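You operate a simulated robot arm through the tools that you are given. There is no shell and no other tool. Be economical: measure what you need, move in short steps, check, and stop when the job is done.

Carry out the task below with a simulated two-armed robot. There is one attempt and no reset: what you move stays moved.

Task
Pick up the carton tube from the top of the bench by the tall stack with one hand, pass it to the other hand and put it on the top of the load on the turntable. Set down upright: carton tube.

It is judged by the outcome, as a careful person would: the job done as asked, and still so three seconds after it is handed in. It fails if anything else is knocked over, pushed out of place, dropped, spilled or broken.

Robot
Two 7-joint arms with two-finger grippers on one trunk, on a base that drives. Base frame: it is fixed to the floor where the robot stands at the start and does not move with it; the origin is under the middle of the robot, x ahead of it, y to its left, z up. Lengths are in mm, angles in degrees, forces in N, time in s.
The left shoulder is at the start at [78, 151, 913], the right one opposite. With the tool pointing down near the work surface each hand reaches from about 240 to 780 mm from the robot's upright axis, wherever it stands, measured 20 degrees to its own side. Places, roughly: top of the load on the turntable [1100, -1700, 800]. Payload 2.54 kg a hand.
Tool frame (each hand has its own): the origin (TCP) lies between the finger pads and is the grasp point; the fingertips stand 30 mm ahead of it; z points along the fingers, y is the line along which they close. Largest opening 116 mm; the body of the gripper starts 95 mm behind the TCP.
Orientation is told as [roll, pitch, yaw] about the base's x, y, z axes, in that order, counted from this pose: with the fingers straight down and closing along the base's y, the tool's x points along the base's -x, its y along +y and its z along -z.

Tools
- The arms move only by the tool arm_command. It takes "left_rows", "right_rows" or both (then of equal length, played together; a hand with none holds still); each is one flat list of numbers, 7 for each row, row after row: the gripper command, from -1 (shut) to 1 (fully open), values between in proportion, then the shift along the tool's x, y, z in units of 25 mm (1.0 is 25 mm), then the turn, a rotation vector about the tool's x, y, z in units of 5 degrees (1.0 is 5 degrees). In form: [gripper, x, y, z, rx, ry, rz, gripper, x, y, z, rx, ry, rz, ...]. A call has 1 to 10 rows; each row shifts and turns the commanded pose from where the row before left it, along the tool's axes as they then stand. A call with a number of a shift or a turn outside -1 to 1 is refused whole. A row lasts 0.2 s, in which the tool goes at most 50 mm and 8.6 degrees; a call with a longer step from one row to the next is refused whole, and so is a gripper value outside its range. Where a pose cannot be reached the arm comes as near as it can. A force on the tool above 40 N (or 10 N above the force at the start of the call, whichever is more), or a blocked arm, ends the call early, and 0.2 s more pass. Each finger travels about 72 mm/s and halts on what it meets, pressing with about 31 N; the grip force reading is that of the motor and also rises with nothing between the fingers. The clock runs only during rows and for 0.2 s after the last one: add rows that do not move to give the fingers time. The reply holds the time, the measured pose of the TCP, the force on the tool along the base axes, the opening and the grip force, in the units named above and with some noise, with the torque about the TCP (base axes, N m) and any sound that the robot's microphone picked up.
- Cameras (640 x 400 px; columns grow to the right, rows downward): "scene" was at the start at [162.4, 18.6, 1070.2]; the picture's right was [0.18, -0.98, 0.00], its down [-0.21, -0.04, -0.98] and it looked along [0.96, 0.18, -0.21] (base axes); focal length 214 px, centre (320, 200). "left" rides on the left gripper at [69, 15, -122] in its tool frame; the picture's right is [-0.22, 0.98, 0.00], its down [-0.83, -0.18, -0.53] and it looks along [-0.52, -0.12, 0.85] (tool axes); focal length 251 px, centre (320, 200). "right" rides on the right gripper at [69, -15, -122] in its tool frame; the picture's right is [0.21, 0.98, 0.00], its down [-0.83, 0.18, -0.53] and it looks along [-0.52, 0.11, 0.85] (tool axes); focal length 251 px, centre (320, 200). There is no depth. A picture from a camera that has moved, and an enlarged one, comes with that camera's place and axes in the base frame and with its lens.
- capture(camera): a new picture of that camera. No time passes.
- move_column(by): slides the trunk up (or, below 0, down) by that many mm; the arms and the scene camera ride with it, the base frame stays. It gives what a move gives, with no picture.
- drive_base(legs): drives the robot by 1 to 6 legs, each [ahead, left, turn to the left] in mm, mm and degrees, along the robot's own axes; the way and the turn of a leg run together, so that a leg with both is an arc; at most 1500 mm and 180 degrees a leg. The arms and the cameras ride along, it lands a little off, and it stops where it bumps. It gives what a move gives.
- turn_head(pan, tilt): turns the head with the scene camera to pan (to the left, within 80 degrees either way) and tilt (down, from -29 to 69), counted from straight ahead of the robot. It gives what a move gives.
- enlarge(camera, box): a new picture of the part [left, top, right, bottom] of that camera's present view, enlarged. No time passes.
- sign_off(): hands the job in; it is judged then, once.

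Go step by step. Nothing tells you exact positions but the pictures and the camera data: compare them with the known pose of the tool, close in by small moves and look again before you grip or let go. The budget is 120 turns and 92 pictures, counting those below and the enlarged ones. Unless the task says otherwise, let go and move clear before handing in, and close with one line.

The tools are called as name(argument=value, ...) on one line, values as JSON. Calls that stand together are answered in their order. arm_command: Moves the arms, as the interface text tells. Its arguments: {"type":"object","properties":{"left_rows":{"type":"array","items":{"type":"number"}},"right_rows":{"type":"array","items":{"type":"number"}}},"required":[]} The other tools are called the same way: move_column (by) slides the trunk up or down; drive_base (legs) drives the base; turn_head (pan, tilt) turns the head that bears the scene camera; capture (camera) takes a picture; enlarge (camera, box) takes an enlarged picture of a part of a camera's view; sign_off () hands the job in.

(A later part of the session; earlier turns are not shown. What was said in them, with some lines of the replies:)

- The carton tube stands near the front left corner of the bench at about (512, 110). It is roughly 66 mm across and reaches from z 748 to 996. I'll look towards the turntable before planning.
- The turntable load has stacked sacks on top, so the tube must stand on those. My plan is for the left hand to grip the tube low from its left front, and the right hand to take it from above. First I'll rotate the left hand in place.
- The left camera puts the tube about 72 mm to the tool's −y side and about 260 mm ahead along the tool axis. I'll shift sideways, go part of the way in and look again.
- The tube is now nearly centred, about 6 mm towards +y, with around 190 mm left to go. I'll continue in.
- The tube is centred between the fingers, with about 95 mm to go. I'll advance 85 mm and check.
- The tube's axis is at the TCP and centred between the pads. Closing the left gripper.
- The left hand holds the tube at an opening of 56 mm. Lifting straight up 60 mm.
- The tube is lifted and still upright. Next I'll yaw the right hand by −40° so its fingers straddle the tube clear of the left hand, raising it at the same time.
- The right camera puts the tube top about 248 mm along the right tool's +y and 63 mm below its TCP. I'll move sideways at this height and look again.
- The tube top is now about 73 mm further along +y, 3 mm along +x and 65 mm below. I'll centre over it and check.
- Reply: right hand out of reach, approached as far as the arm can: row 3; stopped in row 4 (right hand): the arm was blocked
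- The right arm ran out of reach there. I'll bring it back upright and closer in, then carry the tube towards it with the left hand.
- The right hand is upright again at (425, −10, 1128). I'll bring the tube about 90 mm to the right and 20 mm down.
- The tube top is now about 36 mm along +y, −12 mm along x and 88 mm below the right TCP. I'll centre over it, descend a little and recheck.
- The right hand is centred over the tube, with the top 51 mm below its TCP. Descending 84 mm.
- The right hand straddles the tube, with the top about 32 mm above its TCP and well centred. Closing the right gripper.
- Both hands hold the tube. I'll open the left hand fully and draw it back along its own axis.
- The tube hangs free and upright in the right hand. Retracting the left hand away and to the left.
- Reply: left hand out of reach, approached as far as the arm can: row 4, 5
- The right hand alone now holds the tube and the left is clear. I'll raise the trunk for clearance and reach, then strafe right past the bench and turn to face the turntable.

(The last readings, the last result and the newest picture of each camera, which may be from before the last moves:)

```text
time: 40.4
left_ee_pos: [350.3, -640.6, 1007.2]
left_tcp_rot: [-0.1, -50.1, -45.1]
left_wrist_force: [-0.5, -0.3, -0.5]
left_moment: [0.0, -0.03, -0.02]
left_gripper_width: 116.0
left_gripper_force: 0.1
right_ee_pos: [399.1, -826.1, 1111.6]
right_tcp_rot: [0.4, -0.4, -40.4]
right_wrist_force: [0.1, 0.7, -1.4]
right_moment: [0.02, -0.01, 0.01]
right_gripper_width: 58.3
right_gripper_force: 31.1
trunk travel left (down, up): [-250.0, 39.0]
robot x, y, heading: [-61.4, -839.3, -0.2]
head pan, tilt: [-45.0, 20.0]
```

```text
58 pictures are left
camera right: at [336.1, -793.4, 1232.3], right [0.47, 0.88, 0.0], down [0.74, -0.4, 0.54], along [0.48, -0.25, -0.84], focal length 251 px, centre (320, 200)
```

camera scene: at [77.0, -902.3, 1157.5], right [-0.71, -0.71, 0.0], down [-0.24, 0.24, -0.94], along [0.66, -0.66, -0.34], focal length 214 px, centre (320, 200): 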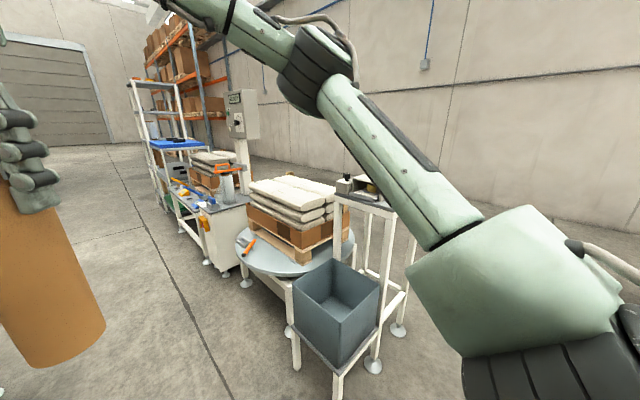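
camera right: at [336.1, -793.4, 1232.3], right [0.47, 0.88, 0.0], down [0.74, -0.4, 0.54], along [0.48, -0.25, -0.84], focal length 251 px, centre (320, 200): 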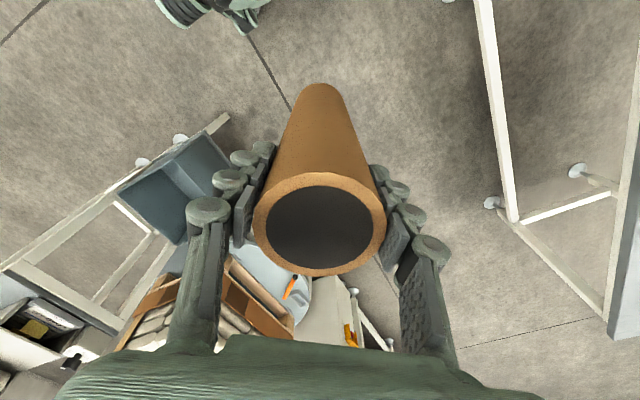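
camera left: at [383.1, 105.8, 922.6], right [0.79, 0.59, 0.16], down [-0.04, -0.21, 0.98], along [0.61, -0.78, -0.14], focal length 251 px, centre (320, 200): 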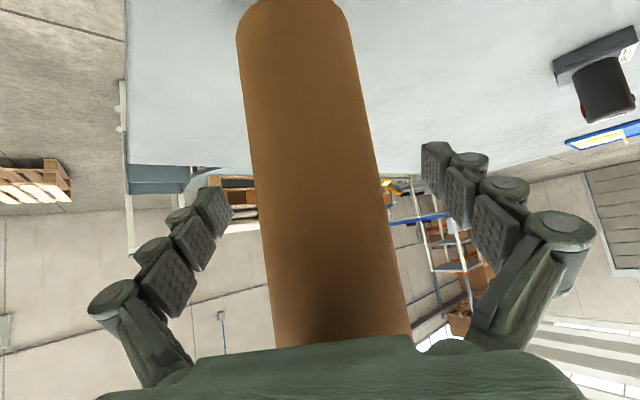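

The turntable load carries flat sacks spanning roughly x 800–1270 and y −1450 to −1780, with a bin frame to its near side. I'll turn right and strafe along the aisle to stand in front of it.

drive_base(legs=[[0, 0, -90], [0, 1130, 0]])

turn_head(pan=0, tilt=25)

capture(camera="scene")

capture(camera="right")

capture(camera="left")

```text
time: 55.7
left_ee_pos: [1288.0, -1249.9, 1008.4]
left_tcp_rot: [0.0, -50.1, -134.9]
left_wrist_force: [-0.5, -0.2, 0.7]
left_moment: [-0.04, 0.01, 0.03]
left_gripper_width: 115.9
left_gripper_force: 0.0
right_ee_pos: [1101.9, -1299.3, 1110.1]
right_tcp_rot: [0.3, -0.5, -130.3]
right_wrist_force: [0.6, -0.8, -0.4]
right_moment: [0.01, -0.02, -0.01]
right_gripper_width: 58.5
right_gripper_force: 31.3
trunk travel left (down, up): [-250.0, 39.0]
robot x, y, heading: [1088.7, -837.3, -89.8]
head pan, tilt: [-45.0, 20.0]
```

```text
time: 56.8
left_ee_pos: [1287.7, -1248.7, 1008.4]
left_tcp_rot: [0.0, -50.0, -134.9]
left_wrist_force: [0.4, 0.1, 0.0]
left_moment: [0.01, -0.01, 0.02]
left_gripper_width: 115.8
left_gripper_force: 0.2
right_ee_pos: [1102.0, -1298.8, 1110.8]
right_tcp_rot: [0.4, -0.5, -130.2]
right_wrist_force: [0.2, 0.5, -1.1]
right_moment: [0.01, -0.02, 0.01]
right_gripper_width: 58.0
right_gripper_force: 31.0
trunk travel left (down, up): [-250.0, 39.0]
robot x, y, heading: [1091.0, -841.2, -89.9]
head pan, tilt: [0.0, 25.0]
```

```text
57 pictures are left
camera scene: at [1092.5, -998.0, 1149.4], right [-1.0, 0.0, 0.0], down [0.0, 0.42, -0.91], along [0.0, -0.91, -0.42], focal length 214 px, centre (320, 200)
```

scene: 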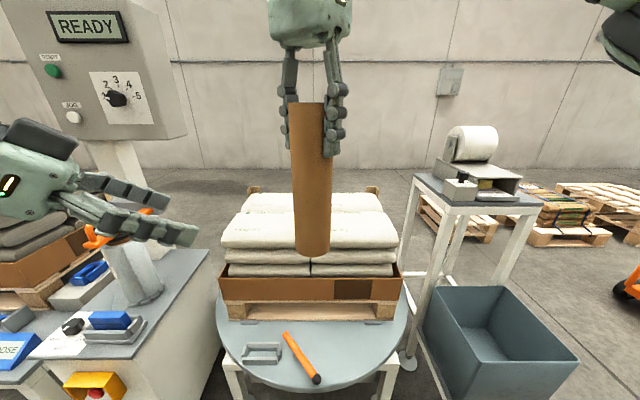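

```text
56 pictures are left
camera right: at [1135.4, -1235.1, 1232.3], right [0.88, -0.47, 0.0], down [-0.4, -0.74, 0.54], along [-0.25, -0.48, -0.84], focal length 251 px, centre (320, 200)
```

right: 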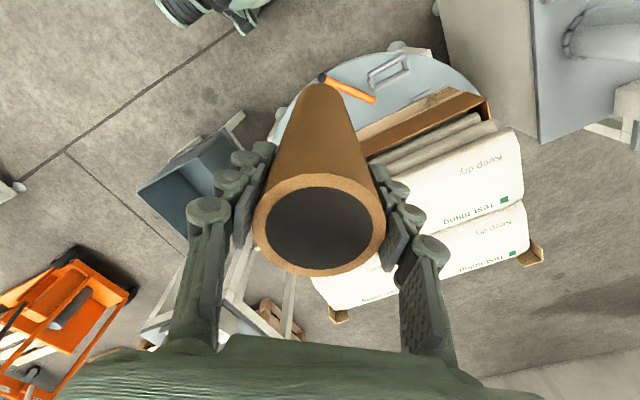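

```text
55 pictures are left
camera left: at [1394.0, -1162.8, 1032.4], right [0.59, -0.79, 0.16], down [-0.21, 0.04, 0.98], along [-0.78, -0.62, -0.14], focal length 251 px, centre (320, 200)
```

left: 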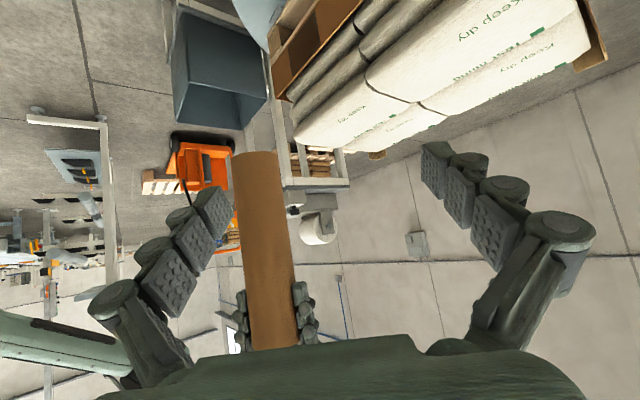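

The top layer is two sacks with a seam at about y −1650. The front one spans y −1463 to −1649 and is centred near x 1115, so I'll aim at its middle. Driving ahead 150 mm.

drive_base(legs=[[150, 0, 0]])

capture(camera="scene")

capture(camera="left")

```text
time: 58.2
left_ee_pos: [1289.5, -1395.2, 1007.6]
left_tcp_rot: [-0.1, -50.1, -134.7]
left_wrist_force: [-1.0, 0.1, 0.1]
left_moment: [-0.01, 0.02, -0.05]
left_gripper_width: 116.1
left_gripper_force: 0.1
right_ee_pos: [1103.6, -1446.2, 1110.1]
right_tcp_rot: [0.3, -0.5, -130.2]
right_wrist_force: [-0.5, -0.5, -0.7]
right_moment: [0.03, -0.02, -0.02]
right_gripper_width: 58.4
right_gripper_force: 31.3
trunk travel left (down, up): [-250.0, 39.0]
robot x, y, heading: [1092.1, -981.8, -89.8]
head pan, tilt: [0.0, 25.0]
```

```text
54 pictures are left
camera scene: at [1093.0, -1144.4, 1149.3], right [-1.0, 0.0, 0.0], down [0.0, 0.42, -0.91], along [0.0, -0.91, -0.42], focal length 214 px, centre (320, 200)
```

scene: 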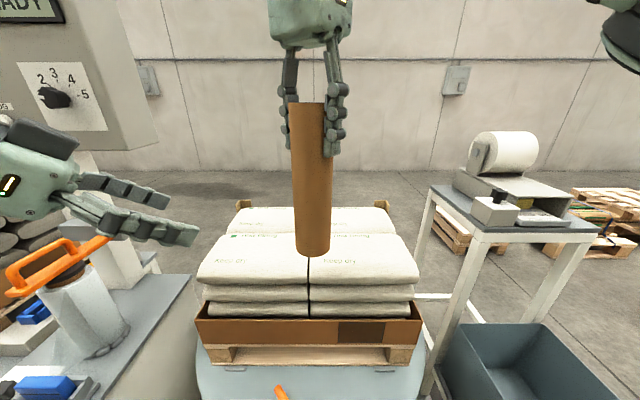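

```text
53 pictures are left
camera left: at [1394.8, -1308.6, 1032.1], right [0.6, -0.79, 0.16], down [-0.21, 0.04, 0.98], along [-0.77, -0.62, -0.14], focal length 251 px, centre (320, 200)
```

left: 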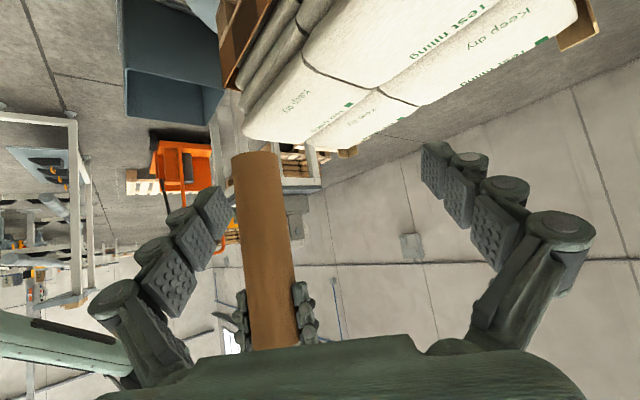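

The top layer is actually a 2×2 of sacks, with seams at x ≈ 1120 and y ≈ −1667. I'll carry the tube over the middle of the front right sack, about (1000, −1575).

arm_command(right_rows=[-1, -0.6, 0.02, 0, 0, 0, 0, -1, -0.8, 0.02, 0, 0, 0, 0, -1, -0.8, 0.02, 0, 0, 0, 0, -1, -0.8, 0.02, 0, 0, 0, 0, -1, -0.8, 0.02, 0, 0, 0, 0, -1, -0.8, 0.02, 0, 0, 0, 0, -1, -0.8, 0.02, 0, 0, 0, 0, -1, -0.7, 0.02, 0, 0, 0, 0, -1, -0.5, 0.02, 0, 0, 0, 0, -1, 0, 0, 0, 0, 0, 0])

capture(camera="scene")

capture(camera="left")

capture(camera="right")

```text
time: 60.4
left_ee_pos: [1288.6, -1395.7, 1007.3]
left_tcp_rot: [0.0, -50.2, -134.8]
left_wrist_force: [0.7, -0.9, 0.7]
left_moment: [-0.01, 0.01, -0.01]
left_gripper_width: 115.9
left_gripper_force: 0.1
right_ee_pos: [999.2, -1574.2, 1111.8]
right_tcp_rot: [0.3, -0.6, -130.3]
right_wrist_force: [0.0, -0.8, -1.0]
right_moment: [0.0, 0.01, 0.01]
right_gripper_width: 58.0
right_gripper_force: 30.8
trunk travel left (down, up): [-250.0, 39.0]
robot x, y, heading: [1089.9, -988.9, -89.8]
head pan, tilt: [0.0, 25.0]
```

```text
52 pictures are left
camera scene: at [1093.0, -1143.8, 1149.4], right [-1.0, 0.0, 0.0], down [0.0, 0.42, -0.91], along [0.0, -0.91, -0.42], focal length 214 px, centre (320, 200)
```

scene: 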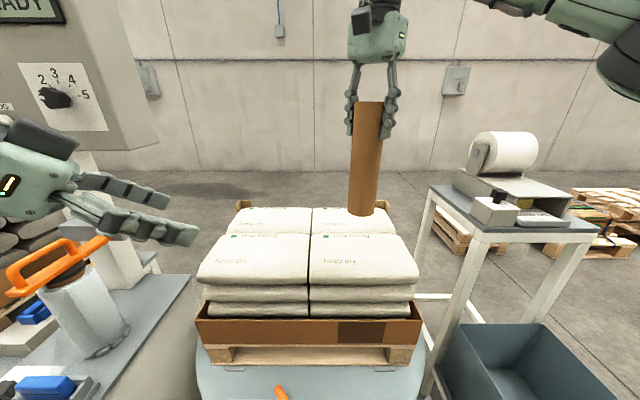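

```text
51 pictures are left
camera left: at [1394.8, -1308.1, 1032.4], right [0.6, -0.79, 0.16], down [-0.21, 0.04, 0.98], along [-0.77, -0.62, -0.14], focal length 251 px, centre (320, 200)
```

left: 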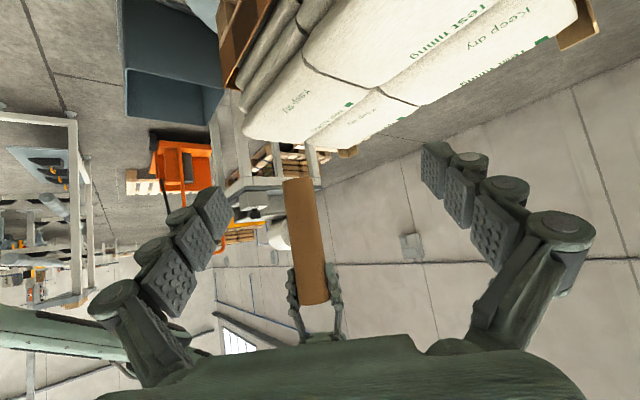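

```text
50 pictures are left
camera right: at [1032.8, -1510.6, 1232.7], right [0.88, -0.47, 0.0], down [-0.39, -0.74, 0.54], along [-0.25, -0.48, -0.84], focal length 251 px, centre (320, 200)
```

right: 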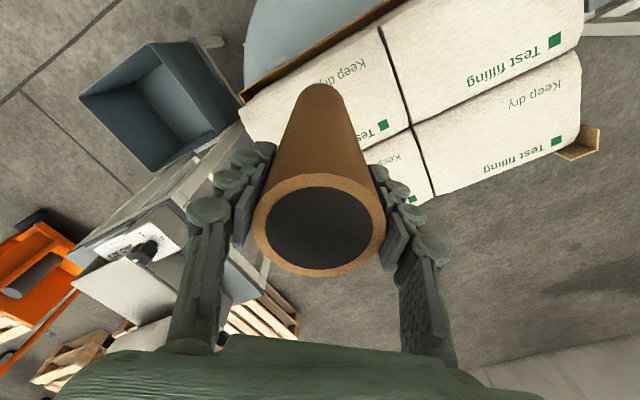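

The tube is over the front right sack. I'll nudge it 12 mm deeper and come down 60 mm, then look at the gap.

arm_command(right_rows=[-1, -0.19, 0.155, 0.6, 0, 0, 0, -1, -0.18, 0.155, 0.6, 0, 0, 0, -1, 0, 0, 0.6, 0, 0, 0, -1, 0, 0, 0.6, 0, 0, 0, -1, 0, 0, 0, 0, 0, 0])

capture(camera="left")

enlarge(camera="scene", box=[220, 90, 440, 330])

capture(camera="right")

```text
time: 61.6
left_ee_pos: [1288.4, -1394.2, 1007.0]
left_tcp_rot: [0.0, -50.0, -134.8]
left_wrist_force: [-0.4, 0.8, -0.7]
left_moment: [0.01, 0.0, -0.01]
left_gripper_width: 116.2
left_gripper_force: 0.1
right_ee_pos: [1000.7, -1586.0, 1052.6]
right_tcp_rot: [0.4, -0.4, -130.2]
right_wrist_force: [-0.3, 0.3, -1.3]
right_moment: [-0.04, -0.04, -0.02]
right_gripper_width: 58.3
right_gripper_force: 31.1
trunk travel left (down, up): [-250.0, 39.0]
robot x, y, heading: [1088.9, -982.8, -90.0]
head pan, tilt: [0.0, 25.0]
```

```text
49 pictures are left
camera left: at [1394.7, -1308.1, 1032.4], right [0.6, -0.79, 0.16], down [-0.21, 0.04, 0.98], along [-0.77, -0.62, -0.14], focal length 251 px, centre (320, 200)
```

left: 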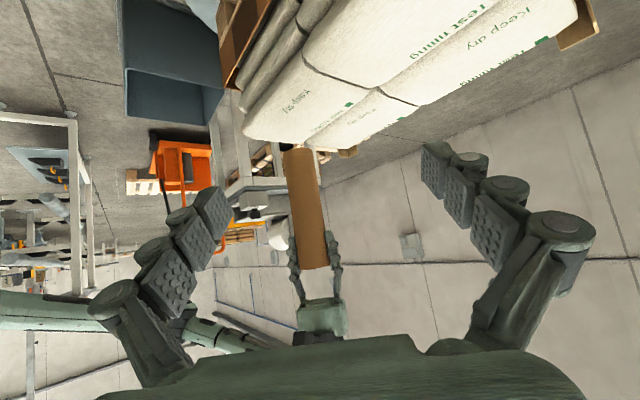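

```text
1.67 times, centred on (330, 210) of scene
camera zoom: at [1093.0, -1143.8, 1149.4], right [-1.0, 0.0, 0.0], down [0.0, 0.42, -0.91], along [0.0, -0.91, -0.42], focal length 358 px, centre (303, 183)
```

zoom: 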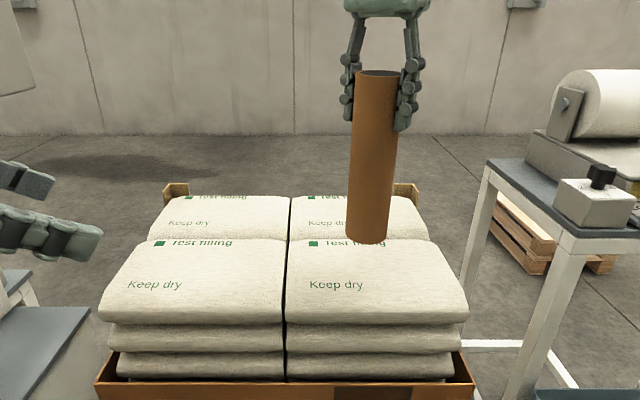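

```text
47 pictures are left
camera right: at [1033.8, -1521.8, 1174.4], right [0.88, -0.47, 0.0], down [-0.39, -0.74, 0.54], along [-0.25, -0.48, -0.84], focal length 251 px, centre (320, 200)
```

right: 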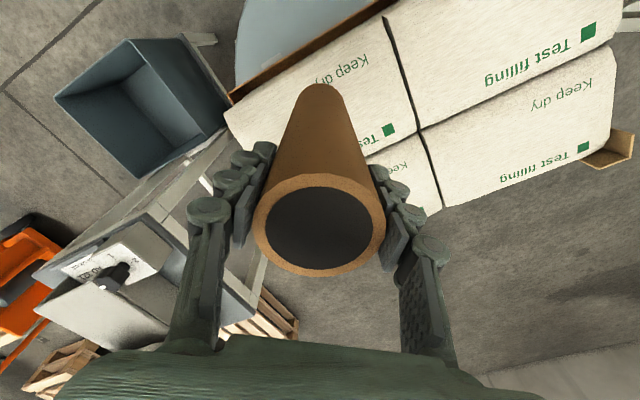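

The tube bottom looks to be roughly 40–50 mm above the sack. I'll lower it in small steps and watch the force.

arm_command(right_rows=[-1, 0, 0, 0.4, 0, 0, 0, -1, 0, 0, 0.4, 0, 0, 0, -1, 0, 0, 0.3, 0, 0, 0, -1, 0, 0, 0, 0, 0, 0])

enlarge(camera="scene", box=[290, 180, 430, 290])

enlarge(camera="left", box=[230, 80, 390, 200])

```text
time: 62.6
left_ee_pos: [1288.5, -1395.7, 1008.3]
left_tcp_rot: [0.0, -50.1, -134.8]
left_wrist_force: [-0.3, 0.3, 0.1]
left_moment: [0.0, -0.02, 0.01]
left_gripper_width: 115.9
left_gripper_force: 0.0
right_ee_pos: [1001.3, -1586.2, 1024.4]
right_tcp_rot: [0.4, -0.6, -130.3]
right_wrist_force: [0.3, -0.3, -1.1]
right_moment: [0.03, -0.03, 0.01]
right_gripper_width: 58.3
right_gripper_force: 30.9
trunk travel left (down, up): [-250.0, 39.0]
robot x, y, heading: [1086.9, -984.0, -89.9]
head pan, tilt: [0.0, 25.0]
```

```text
3.64 times, centred on (360, 235) of scene
camera zoom: at [1093.0, -1143.8, 1149.4], right [-1.0, 0.0, 0.0], down [0.0, 0.42, -0.91], along [0.0, -0.91, -0.42], focal length 780 px, centre (174, 73)
```

zoom: 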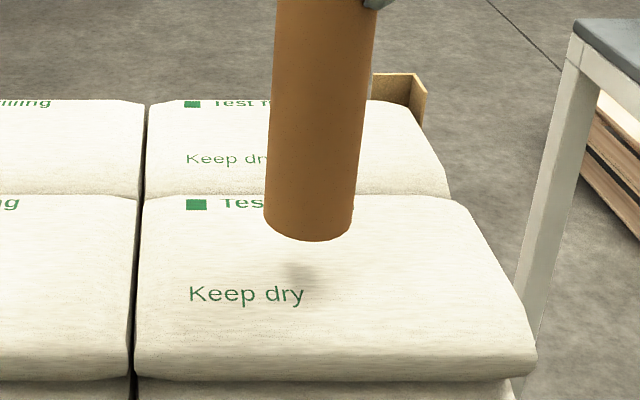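

```text
3.33 times, centred on (310, 140) of left
camera zoom: at [1394.8, -1308.1, 1032.4], right [0.6, -0.79, 0.16], down [-0.21, 0.04, 0.98], along [-0.77, -0.62, -0.14], focal length 838 px, centre (353, 400)
```

zoom: 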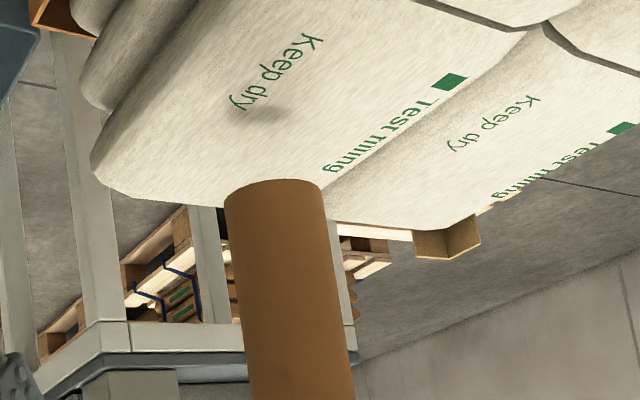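

A contact shadow shows the landing spot is mid-sack, with about 40 mm to go. Continuing down.

arm_command(right_rows=[-1, 0, 0, 0.4, 0, 0, 0, -1, 0, 0, 0.4, 0, 0, 0, -1, 0, 0, 0.32, 0, 0, 0, -1, 0, 0, 0, 0, 0, 0])

enlarge(camera="scene", box=[290, 180, 430, 290])

enlarge(camera="left", box=[230, 60, 390, 180])

```text
time: 63.6
left_ee_pos: [1287.8, -1395.0, 1008.3]
left_tcp_rot: [-0.1, -50.1, -134.8]
left_wrist_force: [-0.4, 0.7, 0.3]
left_moment: [0.0, -0.02, 0.01]
left_gripper_width: 116.1
left_gripper_force: 0.0
right_ee_pos: [1000.2, -1585.2, 997.9]
right_tcp_rot: [0.4, -0.5, -130.3]
right_wrist_force: [0.7, -0.2, -0.8]
right_moment: [-0.01, 0.0, 0.02]
right_gripper_width: 58.3
right_gripper_force: 30.8
trunk travel left (down, up): [-250.0, 39.0]
robot x, y, heading: [1090.5, -986.9, -89.7]
head pan, tilt: [0.0, 25.0]
```

```text
3.64 times, centred on (360, 235) of scene
camera zoom: at [1093.0, -1143.8, 1149.4], right [-1.0, 0.0, 0.0], down [0.0, 0.42, -0.91], along [0.0, -0.91, -0.42], focal length 780 px, centre (174, 73)
```

zoom: 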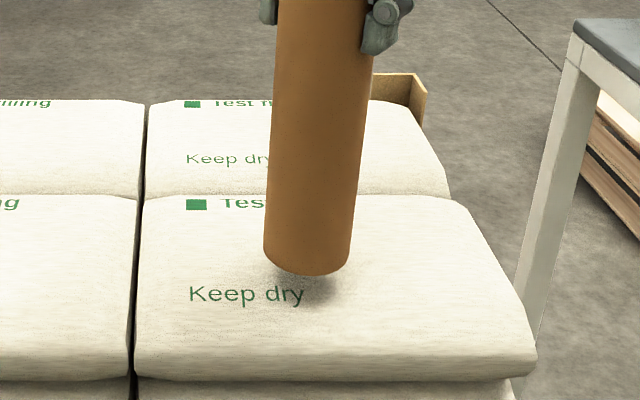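

```text
3.33 times, centred on (310, 120) of left
camera zoom: at [1394.8, -1308.1, 1032.4], right [0.6, -0.79, 0.16], down [-0.21, 0.04, 0.98], along [-0.77, -0.62, -0.14], focal length 838 px, centre (353, 467)
```

zoom: 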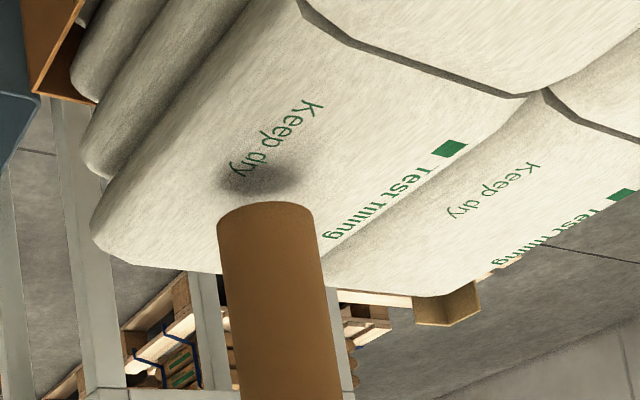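

The tube is very close and nearly plumb. I'll use finer steps now.

arm_command(right_rows=[-1, 0, 0, 0.2, 0, 0, 0, -1, 0, 0, 0.16, 0, 0, 0, -1, 0, 0, 0, 0, 0, 0])

enlarge(camera="scene", box=[290, 180, 430, 290])

```text
time: 64.4
left_ee_pos: [1287.0, -1394.8, 1008.7]
left_tcp_rot: [0.0, -50.1, -134.8]
left_wrist_force: [0.4, -0.3, -0.1]
left_moment: [-0.02, 0.0, 0.01]
left_gripper_width: 115.8
left_gripper_force: 0.0
right_ee_pos: [999.5, -1586.0, 987.4]
right_tcp_rot: [0.3, -0.5, -130.4]
right_wrist_force: [-0.2, 0.0, -0.3]
right_moment: [-0.04, -0.02, 0.0]
right_gripper_width: 58.5
right_gripper_force: 31.1
trunk travel left (down, up): [-250.0, 39.0]
robot x, y, heading: [1095.8, -989.3, -89.8]
head pan, tilt: [0.0, 25.0]
```

```text
3.64 times, centred on (360, 235) of scene
camera zoom: at [1093.0, -1143.8, 1149.4], right [-1.0, 0.0, 0.0], down [0.0, 0.42, -0.91], along [0.0, -0.91, -0.42], focal length 780 px, centre (174, 73)
```

zoom: 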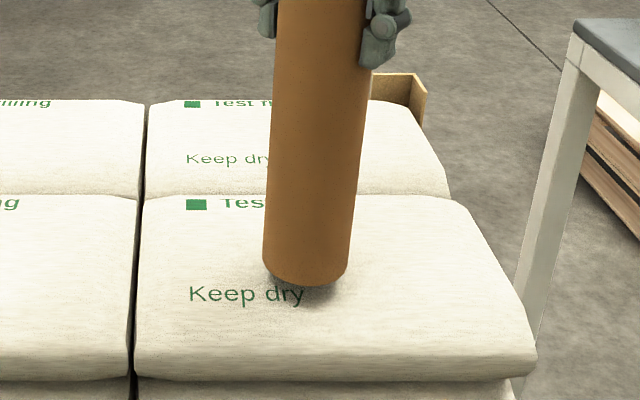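

arm_command(right_rows=[-1, 0, 0, 0.16, 0, 0, 0, -1, 0, 0, 0, 0, 0, 0])

arm_command(right_rows=[-1, 0, 0, 0.12, 0, 0, 0, -1, 0, 0, 0, 0, 0, 0])

enlarge(camera="scene", box=[290, 180, 430, 290])

enlarge(camera="left", box=[230, 60, 390, 180])

```text
time: 65.0
left_ee_pos: [1288.0, -1394.7, 1008.4]
left_tcp_rot: [0.0, -50.1, -134.8]
left_wrist_force: [0.2, 0.5, 1.2]
left_moment: [0.0, 0.03, 0.02]
left_gripper_width: 116.1
left_gripper_force: 0.0
right_ee_pos: [1001.6, -1587.0, 983.5]
right_tcp_rot: [0.5, -0.5, -130.2]
right_wrist_force: [0.3, 0.5, -0.8]
right_moment: [0.02, 0.01, 0.0]
right_gripper_width: 58.5
right_gripper_force: 30.6
trunk travel left (down, up): [-250.0, 39.0]
robot x, y, heading: [1087.0, -985.3, -89.5]
head pan, tilt: [0.0, 25.0]
```

```text
time: 65.6
left_ee_pos: [1289.0, -1394.2, 1008.5]
left_tcp_rot: [0.0, -50.1, -134.7]
left_wrist_force: [-0.1, -0.1, 0.4]
left_moment: [-0.02, -0.03, -0.05]
left_gripper_width: 116.2
left_gripper_force: 0.0
right_ee_pos: [998.4, -1586.6, 979.3]
right_tcp_rot: [0.4, -0.5, -130.2]
right_wrist_force: [-0.3, 0.3, -0.6]
right_moment: [-0.02, -0.01, 0.03]
right_gripper_width: 58.3
right_gripper_force: 31.2
trunk travel left (down, up): [-250.0, 39.0]
robot x, y, heading: [1089.5, -983.9, -90.1]
head pan, tilt: [0.0, 25.0]
```

```text
3.64 times, centred on (360, 235) of scene
camera zoom: at [1093.0, -1143.8, 1149.4], right [-1.0, 0.0, 0.0], down [0.0, 0.42, -0.91], along [0.0, -0.91, -0.42], focal length 780 px, centre (174, 73)
```

zoom: 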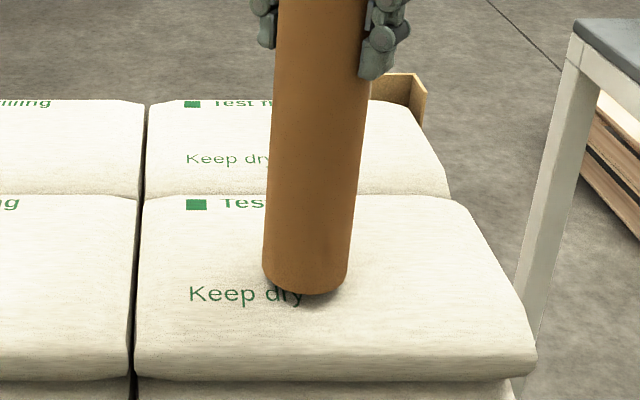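

```text
3.33 times, centred on (310, 120) of left
camera zoom: at [1394.7, -1308.1, 1032.4], right [0.6, -0.79, 0.16], down [-0.21, 0.04, 0.98], along [-0.77, -0.62, -0.14], focal length 838 px, centre (353, 467)
```

zoom: 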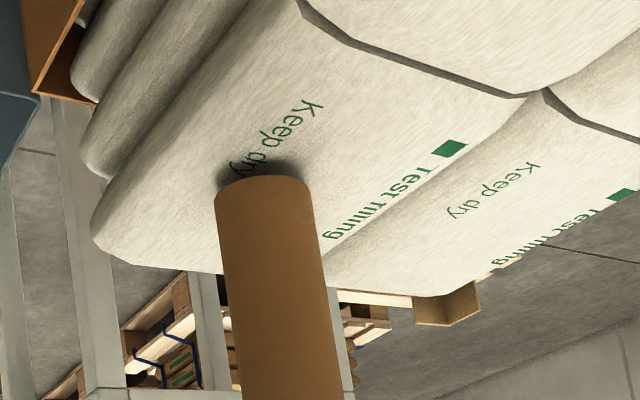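

No contact yet, though it is only a few mm away. Continuing in 3 mm steps.

arm_command(right_rows=[-1, 0, 0, 0.12, 0, 0, 0, -1, 0, 0, 0, 0, 0, 0])

arm_command(right_rows=[-1, 0, 0, 0.1, 0, 0, 0, -1, 0, 0, 0, 0, 0, 0])

enlarge(camera="left", box=[230, 60, 390, 180])

```text
time: 66.2
left_ee_pos: [1288.9, -1395.9, 1008.9]
left_tcp_rot: [0.0, -50.1, -134.9]
left_wrist_force: [-1.0, -0.1, -0.2]
left_moment: [0.03, -0.01, 0.0]
left_gripper_width: 116.0
left_gripper_force: 0.1
right_ee_pos: [999.8, -1587.6, 977.6]
right_tcp_rot: [0.4, -0.7, -130.2]
right_wrist_force: [0.9, -0.1, -0.9]
right_moment: [-0.05, -0.01, -0.02]
right_gripper_width: 58.5
right_gripper_force: 31.0
trunk travel left (down, up): [-250.0, 39.0]
robot x, y, heading: [1092.6, -986.4, -89.8]
head pan, tilt: [0.0, 25.0]
```

```text
time: 66.8
left_ee_pos: [1289.0, -1394.4, 1008.8]
left_tcp_rot: [0.0, -50.1, -134.9]
left_wrist_force: [0.1, 0.0, 0.6]
left_moment: [-0.03, 0.03, 0.01]
left_gripper_width: 116.2
left_gripper_force: 0.1
right_ee_pos: [999.8, -1587.1, 975.7]
right_tcp_rot: [0.4, -0.7, -130.2]
right_wrist_force: [-0.2, -0.1, -1.1]
right_moment: [0.0, 0.02, 0.02]
right_gripper_width: 58.0
right_gripper_force: 31.1
trunk travel left (down, up): [-250.0, 39.0]
robot x, y, heading: [1093.0, -989.6, -90.1]
head pan, tilt: [0.0, 25.0]
```

```text
3.33 times, centred on (310, 120) of left
camera zoom: at [1394.7, -1308.1, 1032.4], right [0.6, -0.79, 0.16], down [-0.21, 0.04, 0.98], along [-0.77, -0.62, -0.14], focal length 838 px, centre (353, 467)
```

zoom: 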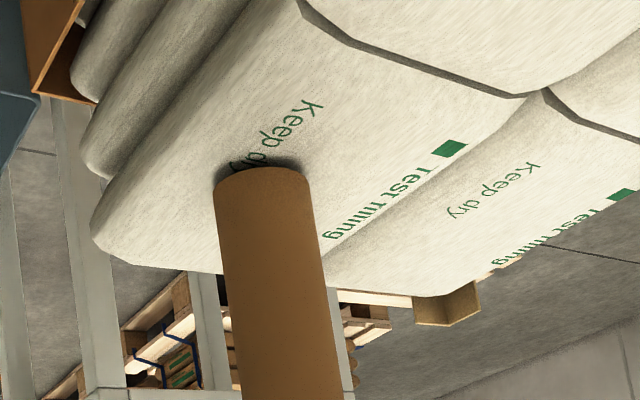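

arm_command(right_rows=[-1, 0, 0, 0.12, 0, 0, 0, -1, 0, 0, 0, 0, 0, 0])

arm_command(right_rows=[-1, 0, 0, 0.08, 0, 0, 0, -1, 0, 0, 0, 0, 0, 0])

enlarge(camera="left", box=[230, 60, 390, 180])

enlarge(camera="scene", box=[330, 230, 400, 285])

```text
time: 67.4
left_ee_pos: [1288.7, -1396.3, 1008.0]
left_tcp_rot: [0.0, -50.1, -134.8]
left_wrist_force: [0.4, 0.1, -0.4]
left_moment: [0.06, -0.01, 0.02]
left_gripper_width: 115.8
left_gripper_force: 0.0
right_ee_pos: [999.6, -1586.4, 971.2]
right_tcp_rot: [0.4, -0.5, -130.2]
right_wrist_force: [-0.2, -0.6, -1.2]
right_moment: [0.0, 0.03, 0.0]
right_gripper_width: 58.2
right_gripper_force: 30.8
trunk travel left (down, up): [-250.0, 39.0]
robot x, y, heading: [1088.6, -985.1, -89.7]
head pan, tilt: [0.0, 25.0]
```

```text
time: 68.0
left_ee_pos: [1287.9, -1395.0, 1008.8]
left_tcp_rot: [0.0, -50.1, -134.8]
left_wrist_force: [-0.4, 1.0, -0.5]
left_moment: [0.0, -0.02, 0.0]
left_gripper_width: 116.3
left_gripper_force: 0.1
right_ee_pos: [999.6, -1585.9, 970.5]
right_tcp_rot: [0.3, -0.5, -130.2]
right_wrist_force: [0.5, -0.4, -1.0]
right_moment: [0.0, 0.0, -0.03]
right_gripper_width: 58.4
right_gripper_force: 30.5
trunk travel left (down, up): [-250.0, 39.0]
robot x, y, heading: [1085.1, -979.4, -89.6]
head pan, tilt: [0.0, 25.0]
```

```text
3.33 times, centred on (310, 120) of left
camera zoom: at [1394.7, -1308.1, 1032.4], right [0.6, -0.79, 0.16], down [-0.21, 0.04, 0.98], along [-0.77, -0.62, -0.14], focal length 838 px, centre (353, 467)
```

zoom: 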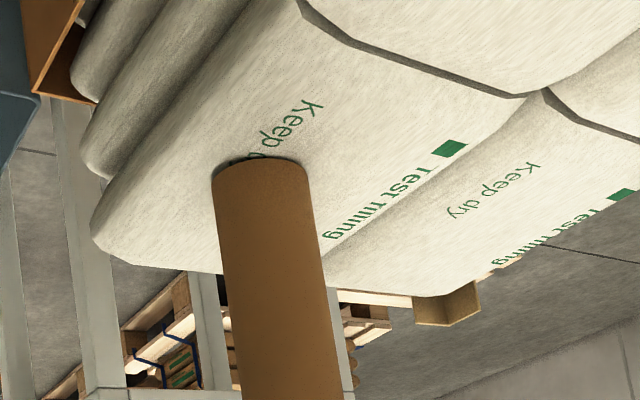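

```text
7.27 times, centred on (365, 258) of scene
camera zoom: at [1093.0, -1143.8, 1149.4], right [-1.0, 0.0, 0.0], down [0.0, 0.42, -0.91], along [0.0, -0.91, -0.42], focal length 1560 px, centre (-7, -218)
```

zoom: 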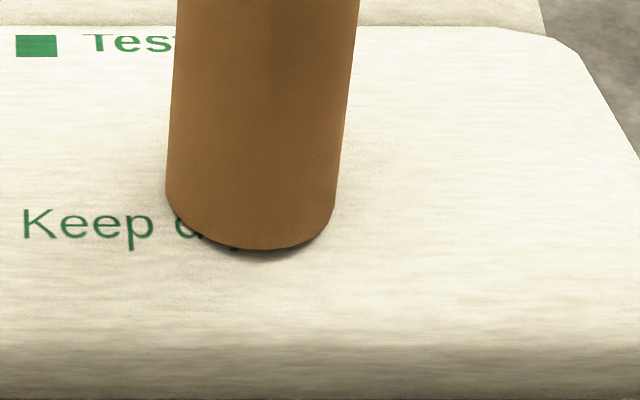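

The gap is almost closed. I'll take a few more 2 mm steps until the force reading shows contact.

arm_command(right_rows=[-1, 0, 0, 0.08, 0, 0, 0, -1, 0, 0, 0, 0, 0, 0])

arm_command(right_rows=[-1, 0, 0, 0.08, 0, 0, 0, -1, 0, 0, 0, 0, 0, 0])

enlarge(camera="scene", box=[330, 230, 400, 285])

```text
time: 68.6
left_ee_pos: [1287.8, -1394.9, 1008.4]
left_tcp_rot: [0.0, -50.2, -134.8]
left_wrist_force: [0.0, 0.2, 0.1]
left_moment: [-0.02, 0.04, -0.01]
left_gripper_width: 116.0
left_gripper_force: 0.0
right_ee_pos: [999.4, -1587.3, 969.3]
right_tcp_rot: [0.4, -0.6, -130.2]
right_wrist_force: [-0.5, 0.7, -1.0]
right_moment: [-0.02, -0.05, -0.01]
right_gripper_width: 58.5
right_gripper_force: 31.0
trunk travel left (down, up): [-250.0, 39.0]
robot x, y, heading: [1089.9, -987.2, -89.8]
head pan, tilt: [0.0, 25.0]
```

```text
time: 69.2
left_ee_pos: [1287.7, -1393.8, 1008.8]
left_tcp_rot: [0.2, -50.0, -134.8]
left_wrist_force: [-0.7, 0.3, 0.8]
left_moment: [0.01, -0.01, -0.01]
left_gripper_width: 116.1
left_gripper_force: 0.1
right_ee_pos: [999.4, -1587.6, 968.8]
right_tcp_rot: [0.5, -0.6, -130.4]
right_wrist_force: [-1.6, 0.8, 9.0]
right_moment: [-0.08, 0.08, -0.02]
right_gripper_width: 58.0
right_gripper_force: 31.1
trunk travel left (down, up): [-250.0, 39.0]
robot x, y, heading: [1093.5, -987.8, -89.9]
head pan, tilt: [0.0, 25.0]
```

```text
7.27 times, centred on (365, 258) of scene
camera zoom: at [1093.0, -1142.9, 1149.7], right [-1.0, 0.0, 0.0], down [0.0, 0.42, -0.91], along [0.0, -0.91, -0.42], focal length 1560 px, centre (-7, -218)
```

zoom: 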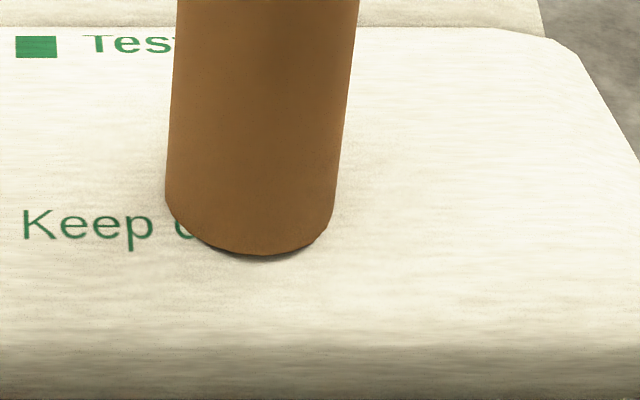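

Contact at about 10 N. Releasing slowly and checking before moving away.

arm_command(right_rows=[0.05, 0, 0, 0, 0, 0, 0, 0.15, 0, 0, 0, 0, 0, 0, 0.4, 0, 0, 0, 0, 0, 0, 0.7, 0, 0, 0, 0, 0, 0, 1, 0, 0, 0, 0, 0, 0, 1, 0, 0, 0, 0, 0, 0, 1, 0, 0, 0, 0, 0, 0])

capture(camera="right")

capture(camera="scene")

```text
time: 70.8
left_ee_pos: [1288.4, -1394.3, 1007.9]
left_tcp_rot: [0.0, -50.1, -134.9]
left_wrist_force: [-0.3, 0.4, -0.3]
left_moment: [0.05, 0.01, 0.01]
left_gripper_width: 116.2
left_gripper_force: 0.1
right_ee_pos: [999.6, -1588.2, 966.8]
right_tcp_rot: [0.4, -0.6, -130.3]
right_wrist_force: [0.7, -0.5, 0.1]
right_moment: [-0.01, 0.01, -0.01]
right_gripper_width: 116.0
right_gripper_force: 0.1
trunk travel left (down, up): [-250.0, 39.0]
robot x, y, heading: [1093.0, -981.7, -89.8]
head pan, tilt: [0.0, 25.0]
```

```text
35 pictures are left
camera right: at [1033.1, -1523.4, 1088.2], right [0.88, -0.47, 0.0], down [-0.39, -0.74, 0.54], along [-0.25, -0.48, -0.84], focal length 251 px, centre (320, 200)
```

right: 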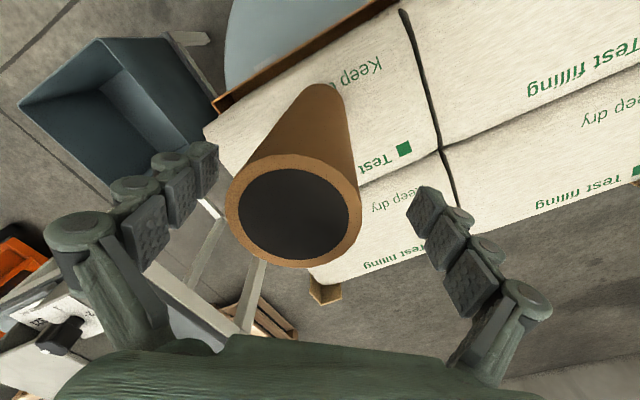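

```text
34 pictures are left
camera scene: at [1093.0, -1143.7, 1149.4], right [-1.0, 0.0, 0.0], down [0.0, 0.42, -0.91], along [0.0, -0.91, -0.42], focal length 214 px, centre (320, 200)
```

scene: 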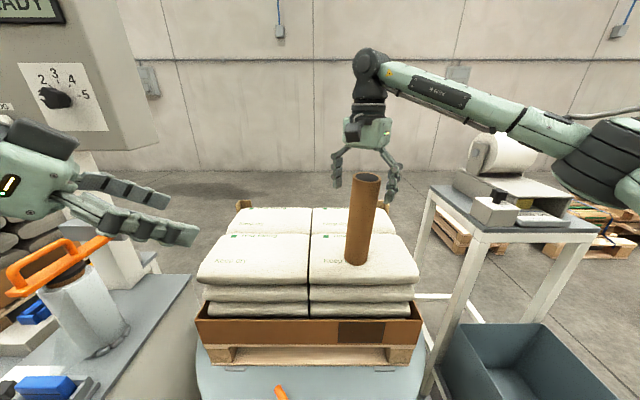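

The tube seems to have settled with a slight lean. I'll wait without moving and see whether it is steady.

arm_command(right_rows=[1, 0, 0, 0, 0, 0, 0, 1, 0, 0, 0, 0, 0, 0, 1, 0, 0, 0, 0, 0, 0])

capture(camera="right")

enlarge(camera="scene", box=[290, 160, 430, 290])

capture(camera="left")

```text
time: 71.6
left_ee_pos: [1288.8, -1396.2, 1008.9]
left_tcp_rot: [0.0, -50.1, -134.8]
left_wrist_force: [1.1, -0.4, 0.4]
left_moment: [0.02, 0.0, 0.03]
left_gripper_width: 115.9
left_gripper_force: 0.0
right_ee_pos: [999.2, -1586.1, 967.1]
right_tcp_rot: [0.5, -0.6, -130.3]
right_wrist_force: [0.1, -1.0, 0.1]
right_moment: [0.03, -0.01, 0.01]
right_gripper_width: 116.0
right_gripper_force: 0.2
trunk travel left (down, up): [-250.0, 39.0]
robot x, y, heading: [1090.7, -985.0, -89.7]
head pan, tilt: [0.0, 25.0]
```

```text
33 pictures are left
camera right: at [1033.1, -1523.4, 1088.1], right [0.88, -0.47, 0.0], down [-0.39, -0.74, 0.54], along [-0.25, -0.48, -0.84], focal length 251 px, centre (320, 200)
```

right: 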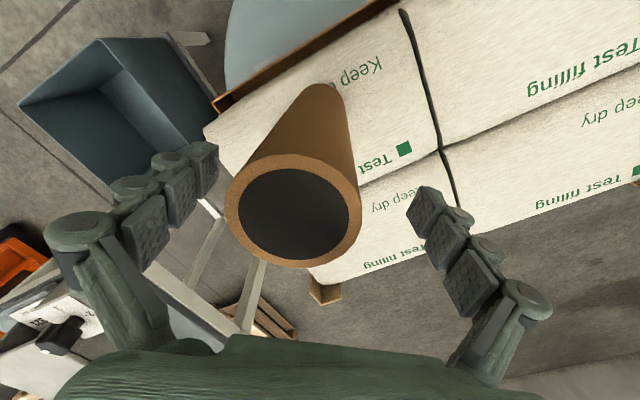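

```text
3.08 times, centred on (360, 225) of scene
camera zoom: at [1093.0, -1143.7, 1149.4], right [-1.0, 0.0, 0.0], down [0.0, 0.42, -0.91], along [0.0, -0.91, -0.42], focal length 660 px, centre (197, 123)
```

zoom: 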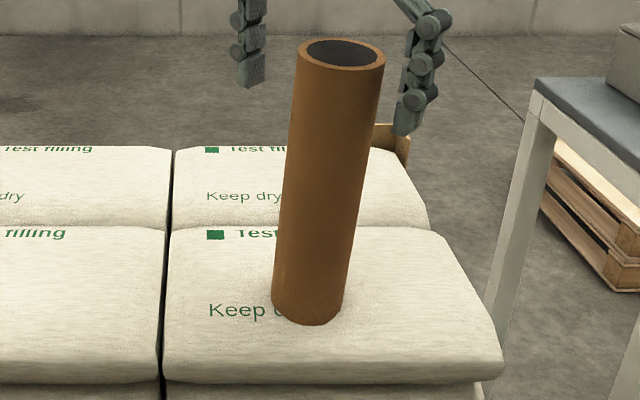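

```text
31 pictures are left
camera left: at [1394.7, -1308.1, 1032.4], right [0.6, -0.79, 0.17], down [-0.21, 0.04, 0.98], along [-0.77, -0.62, -0.14], focal length 251 px, centre (320, 200)
```

left: 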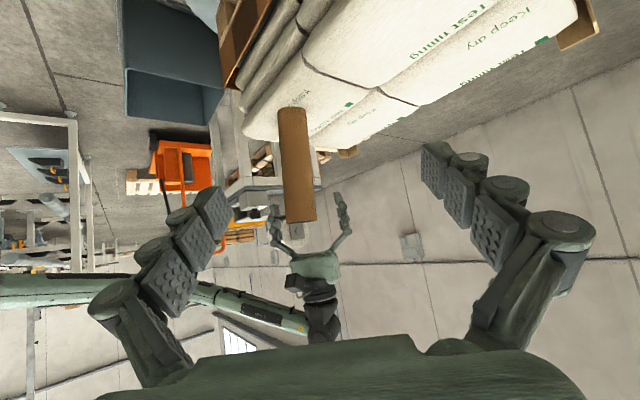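

The tube is steady, with a lean of only about 3° from the sack surface. I'll recentre the fingers on it slightly and withdraw the right hand straight up.

arm_command(right_rows=[1, 0, -0.35, 0, 0, 0, 0, 1, 0, 0, -0.5, 0, 0, 0, 1, 0, 0, -0.7, 0, 0, 0, 1, 0, 0, -0.7, 0, 0, 0, 1, 0, 0, -0.9, 0, 0, 0, 1, 0, 0, -0.9, 0, 0, 0, 1, 0, 0, -0.9, 0, 0, 0, 1, 0, 0, -0.9, 0, 0, 0, 1, 0, 0, 0, 0, 0, 0])

capture(camera="scene")

capture(camera="right")

```text
time: 73.6
left_ee_pos: [1288.4, -1396.1, 1008.7]
left_tcp_rot: [-0.1, -50.1, -134.9]
left_wrist_force: [-0.2, -0.8, 0.5]
left_moment: [0.0, 0.01, -0.01]
left_gripper_width: 115.7
left_gripper_force: 0.0
right_ee_pos: [993.2, -1580.5, 1102.5]
right_tcp_rot: [0.3, -0.5, -130.3]
right_wrist_force: [-0.4, 0.8, 0.7]
right_moment: [0.0, 0.02, -0.04]
right_gripper_width: 116.1
right_gripper_force: 0.1
trunk travel left (down, up): [-250.0, 39.0]
robot x, y, heading: [1089.3, -985.2, -89.9]
head pan, tilt: [0.0, 25.0]
```

```text
30 pictures are left
camera scene: at [1092.9, -1143.8, 1149.4], right [-1.0, 0.0, 0.0], down [0.0, 0.42, -0.91], along [0.0, -0.91, -0.42], focal length 214 px, centre (320, 200)
```

scene: 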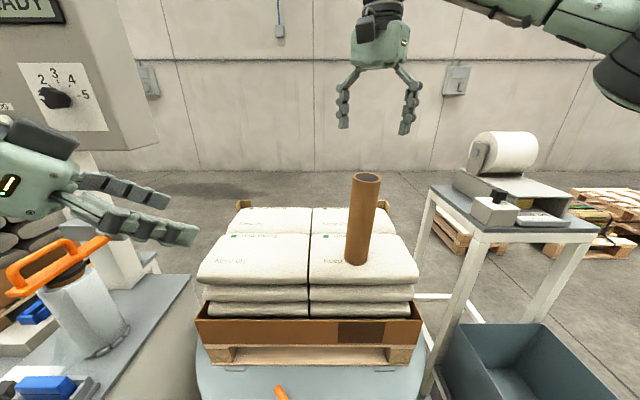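

```text
29 pictures are left
camera right: at [1025.9, -1516.4, 1224.3], right [0.88, -0.47, 0.0], down [-0.39, -0.74, 0.54], along [-0.25, -0.48, -0.84], focal length 251 px, centre (320, 200)
```

right: 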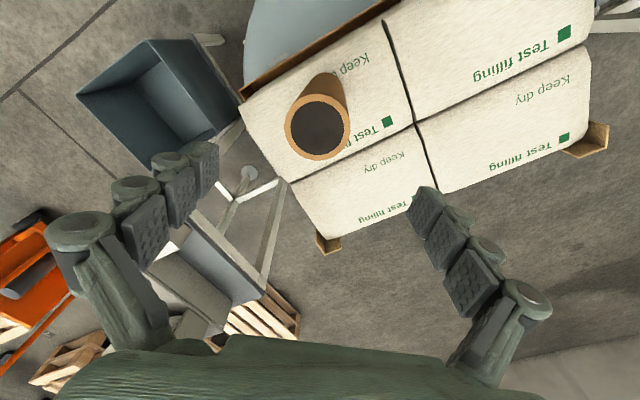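

The hand is clear above the tube and the load is undisturbed. I'll back the robot off and confirm the tube stays put over a few seconds.

drive_base(legs=[[-250, 0, 0]])

enlarge(camera="scene", box=[260, 140, 420, 280])

arm_command(right_rows=[1, 0, 0, 0, 0, 0, 0, 1, 0, 0, 0, 0, 0, 0, 1, 0, 0, 0, 0, 0, 0, 1, 0, 0, 0, 0, 0, 0, 1, 0, 0, 0, 0, 0, 0, 1, 0, 0, 0, 0, 0, 0, 1, 0, 0, 0, 0, 0, 0, 1, 0, 0, 0, 0, 0, 0, 1, 0, 0, 0, 0, 0, 0, 1, 0, 0, 0, 0, 0, 0])

enlarge(camera="scene", box=[260, 140, 420, 280])

```text
time: 75.4
left_ee_pos: [1287.4, -1147.8, 1008.5]
left_tcp_rot: [0.1, -50.1, -134.8]
left_wrist_force: [-0.4, 0.2, 0.6]
left_moment: [0.02, -0.03, -0.01]
left_gripper_width: 115.9
left_gripper_force: 0.0
right_ee_pos: [991.2, -1331.6, 1103.2]
right_tcp_rot: [0.3, -0.6, -130.3]
right_wrist_force: [0.4, -0.1, -0.1]
right_moment: [0.0, -0.03, -0.01]
right_gripper_width: 116.2
right_gripper_force: 0.0
trunk travel left (down, up): [-250.0, 39.0]
robot x, y, heading: [1087.3, -736.2, -89.8]
head pan, tilt: [0.0, 25.0]
```

```text
2.86 times, centred on (340, 210) of scene
camera zoom: at [1092.5, -896.1, 1149.5], right [-1.0, 0.0, 0.0], down [0.0, 0.42, -0.91], along [0.0, -0.91, -0.42], focal length 613 px, centre (263, 171)
```

zoom: 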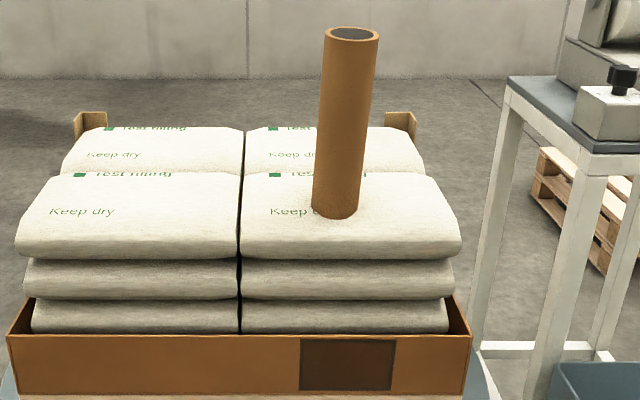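

```text
time: 77.6
left_ee_pos: [1287.4, -1148.1, 1008.3]
left_tcp_rot: [0.0, -50.2, -134.8]
left_wrist_force: [0.0, -0.4, 0.7]
left_moment: [0.04, -0.02, 0.0]
left_gripper_width: 116.0
left_gripper_force: 0.1
right_ee_pos: [991.2, -1333.2, 1102.1]
right_tcp_rot: [0.4, -0.5, -130.3]
right_wrist_force: [-0.3, 0.2, -1.0]
right_moment: [-0.01, -0.01, -0.01]
right_gripper_width: 116.3
right_gripper_force: 0.0
trunk travel left (down, up): [-250.0, 39.0]
robot x, y, heading: [1090.7, -738.2, -89.6]
head pan, tilt: [0.0, 25.0]
```

```text
2.86 times, centred on (340, 210) of scene
camera zoom: at [1092.5, -896.6, 1149.4], right [-1.0, 0.0, 0.0], down [0.0, 0.42, -0.91], along [0.0, -0.91, -0.42], focal length 613 px, centre (263, 171)
```

zoom: 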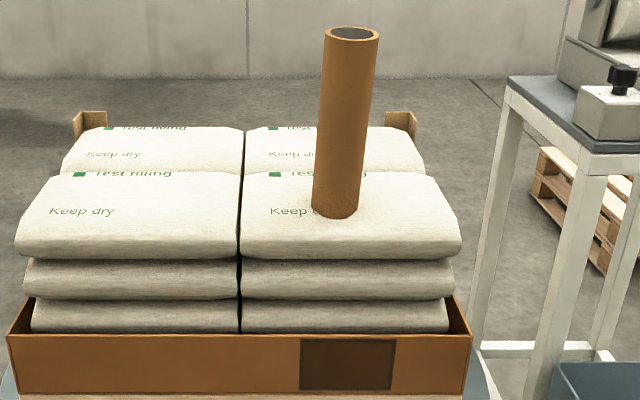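

The tube stands upright and hasn't moved, and both hands are clear, so I'm handing the job in.

sign_off()

```text
The job is handed in.
```

The carton tube was picked up with the left hand, passed to the right and set upright on the front right sack of the turntable load. It leans about 3° where the sack slopes, and it was steady when I handed in.
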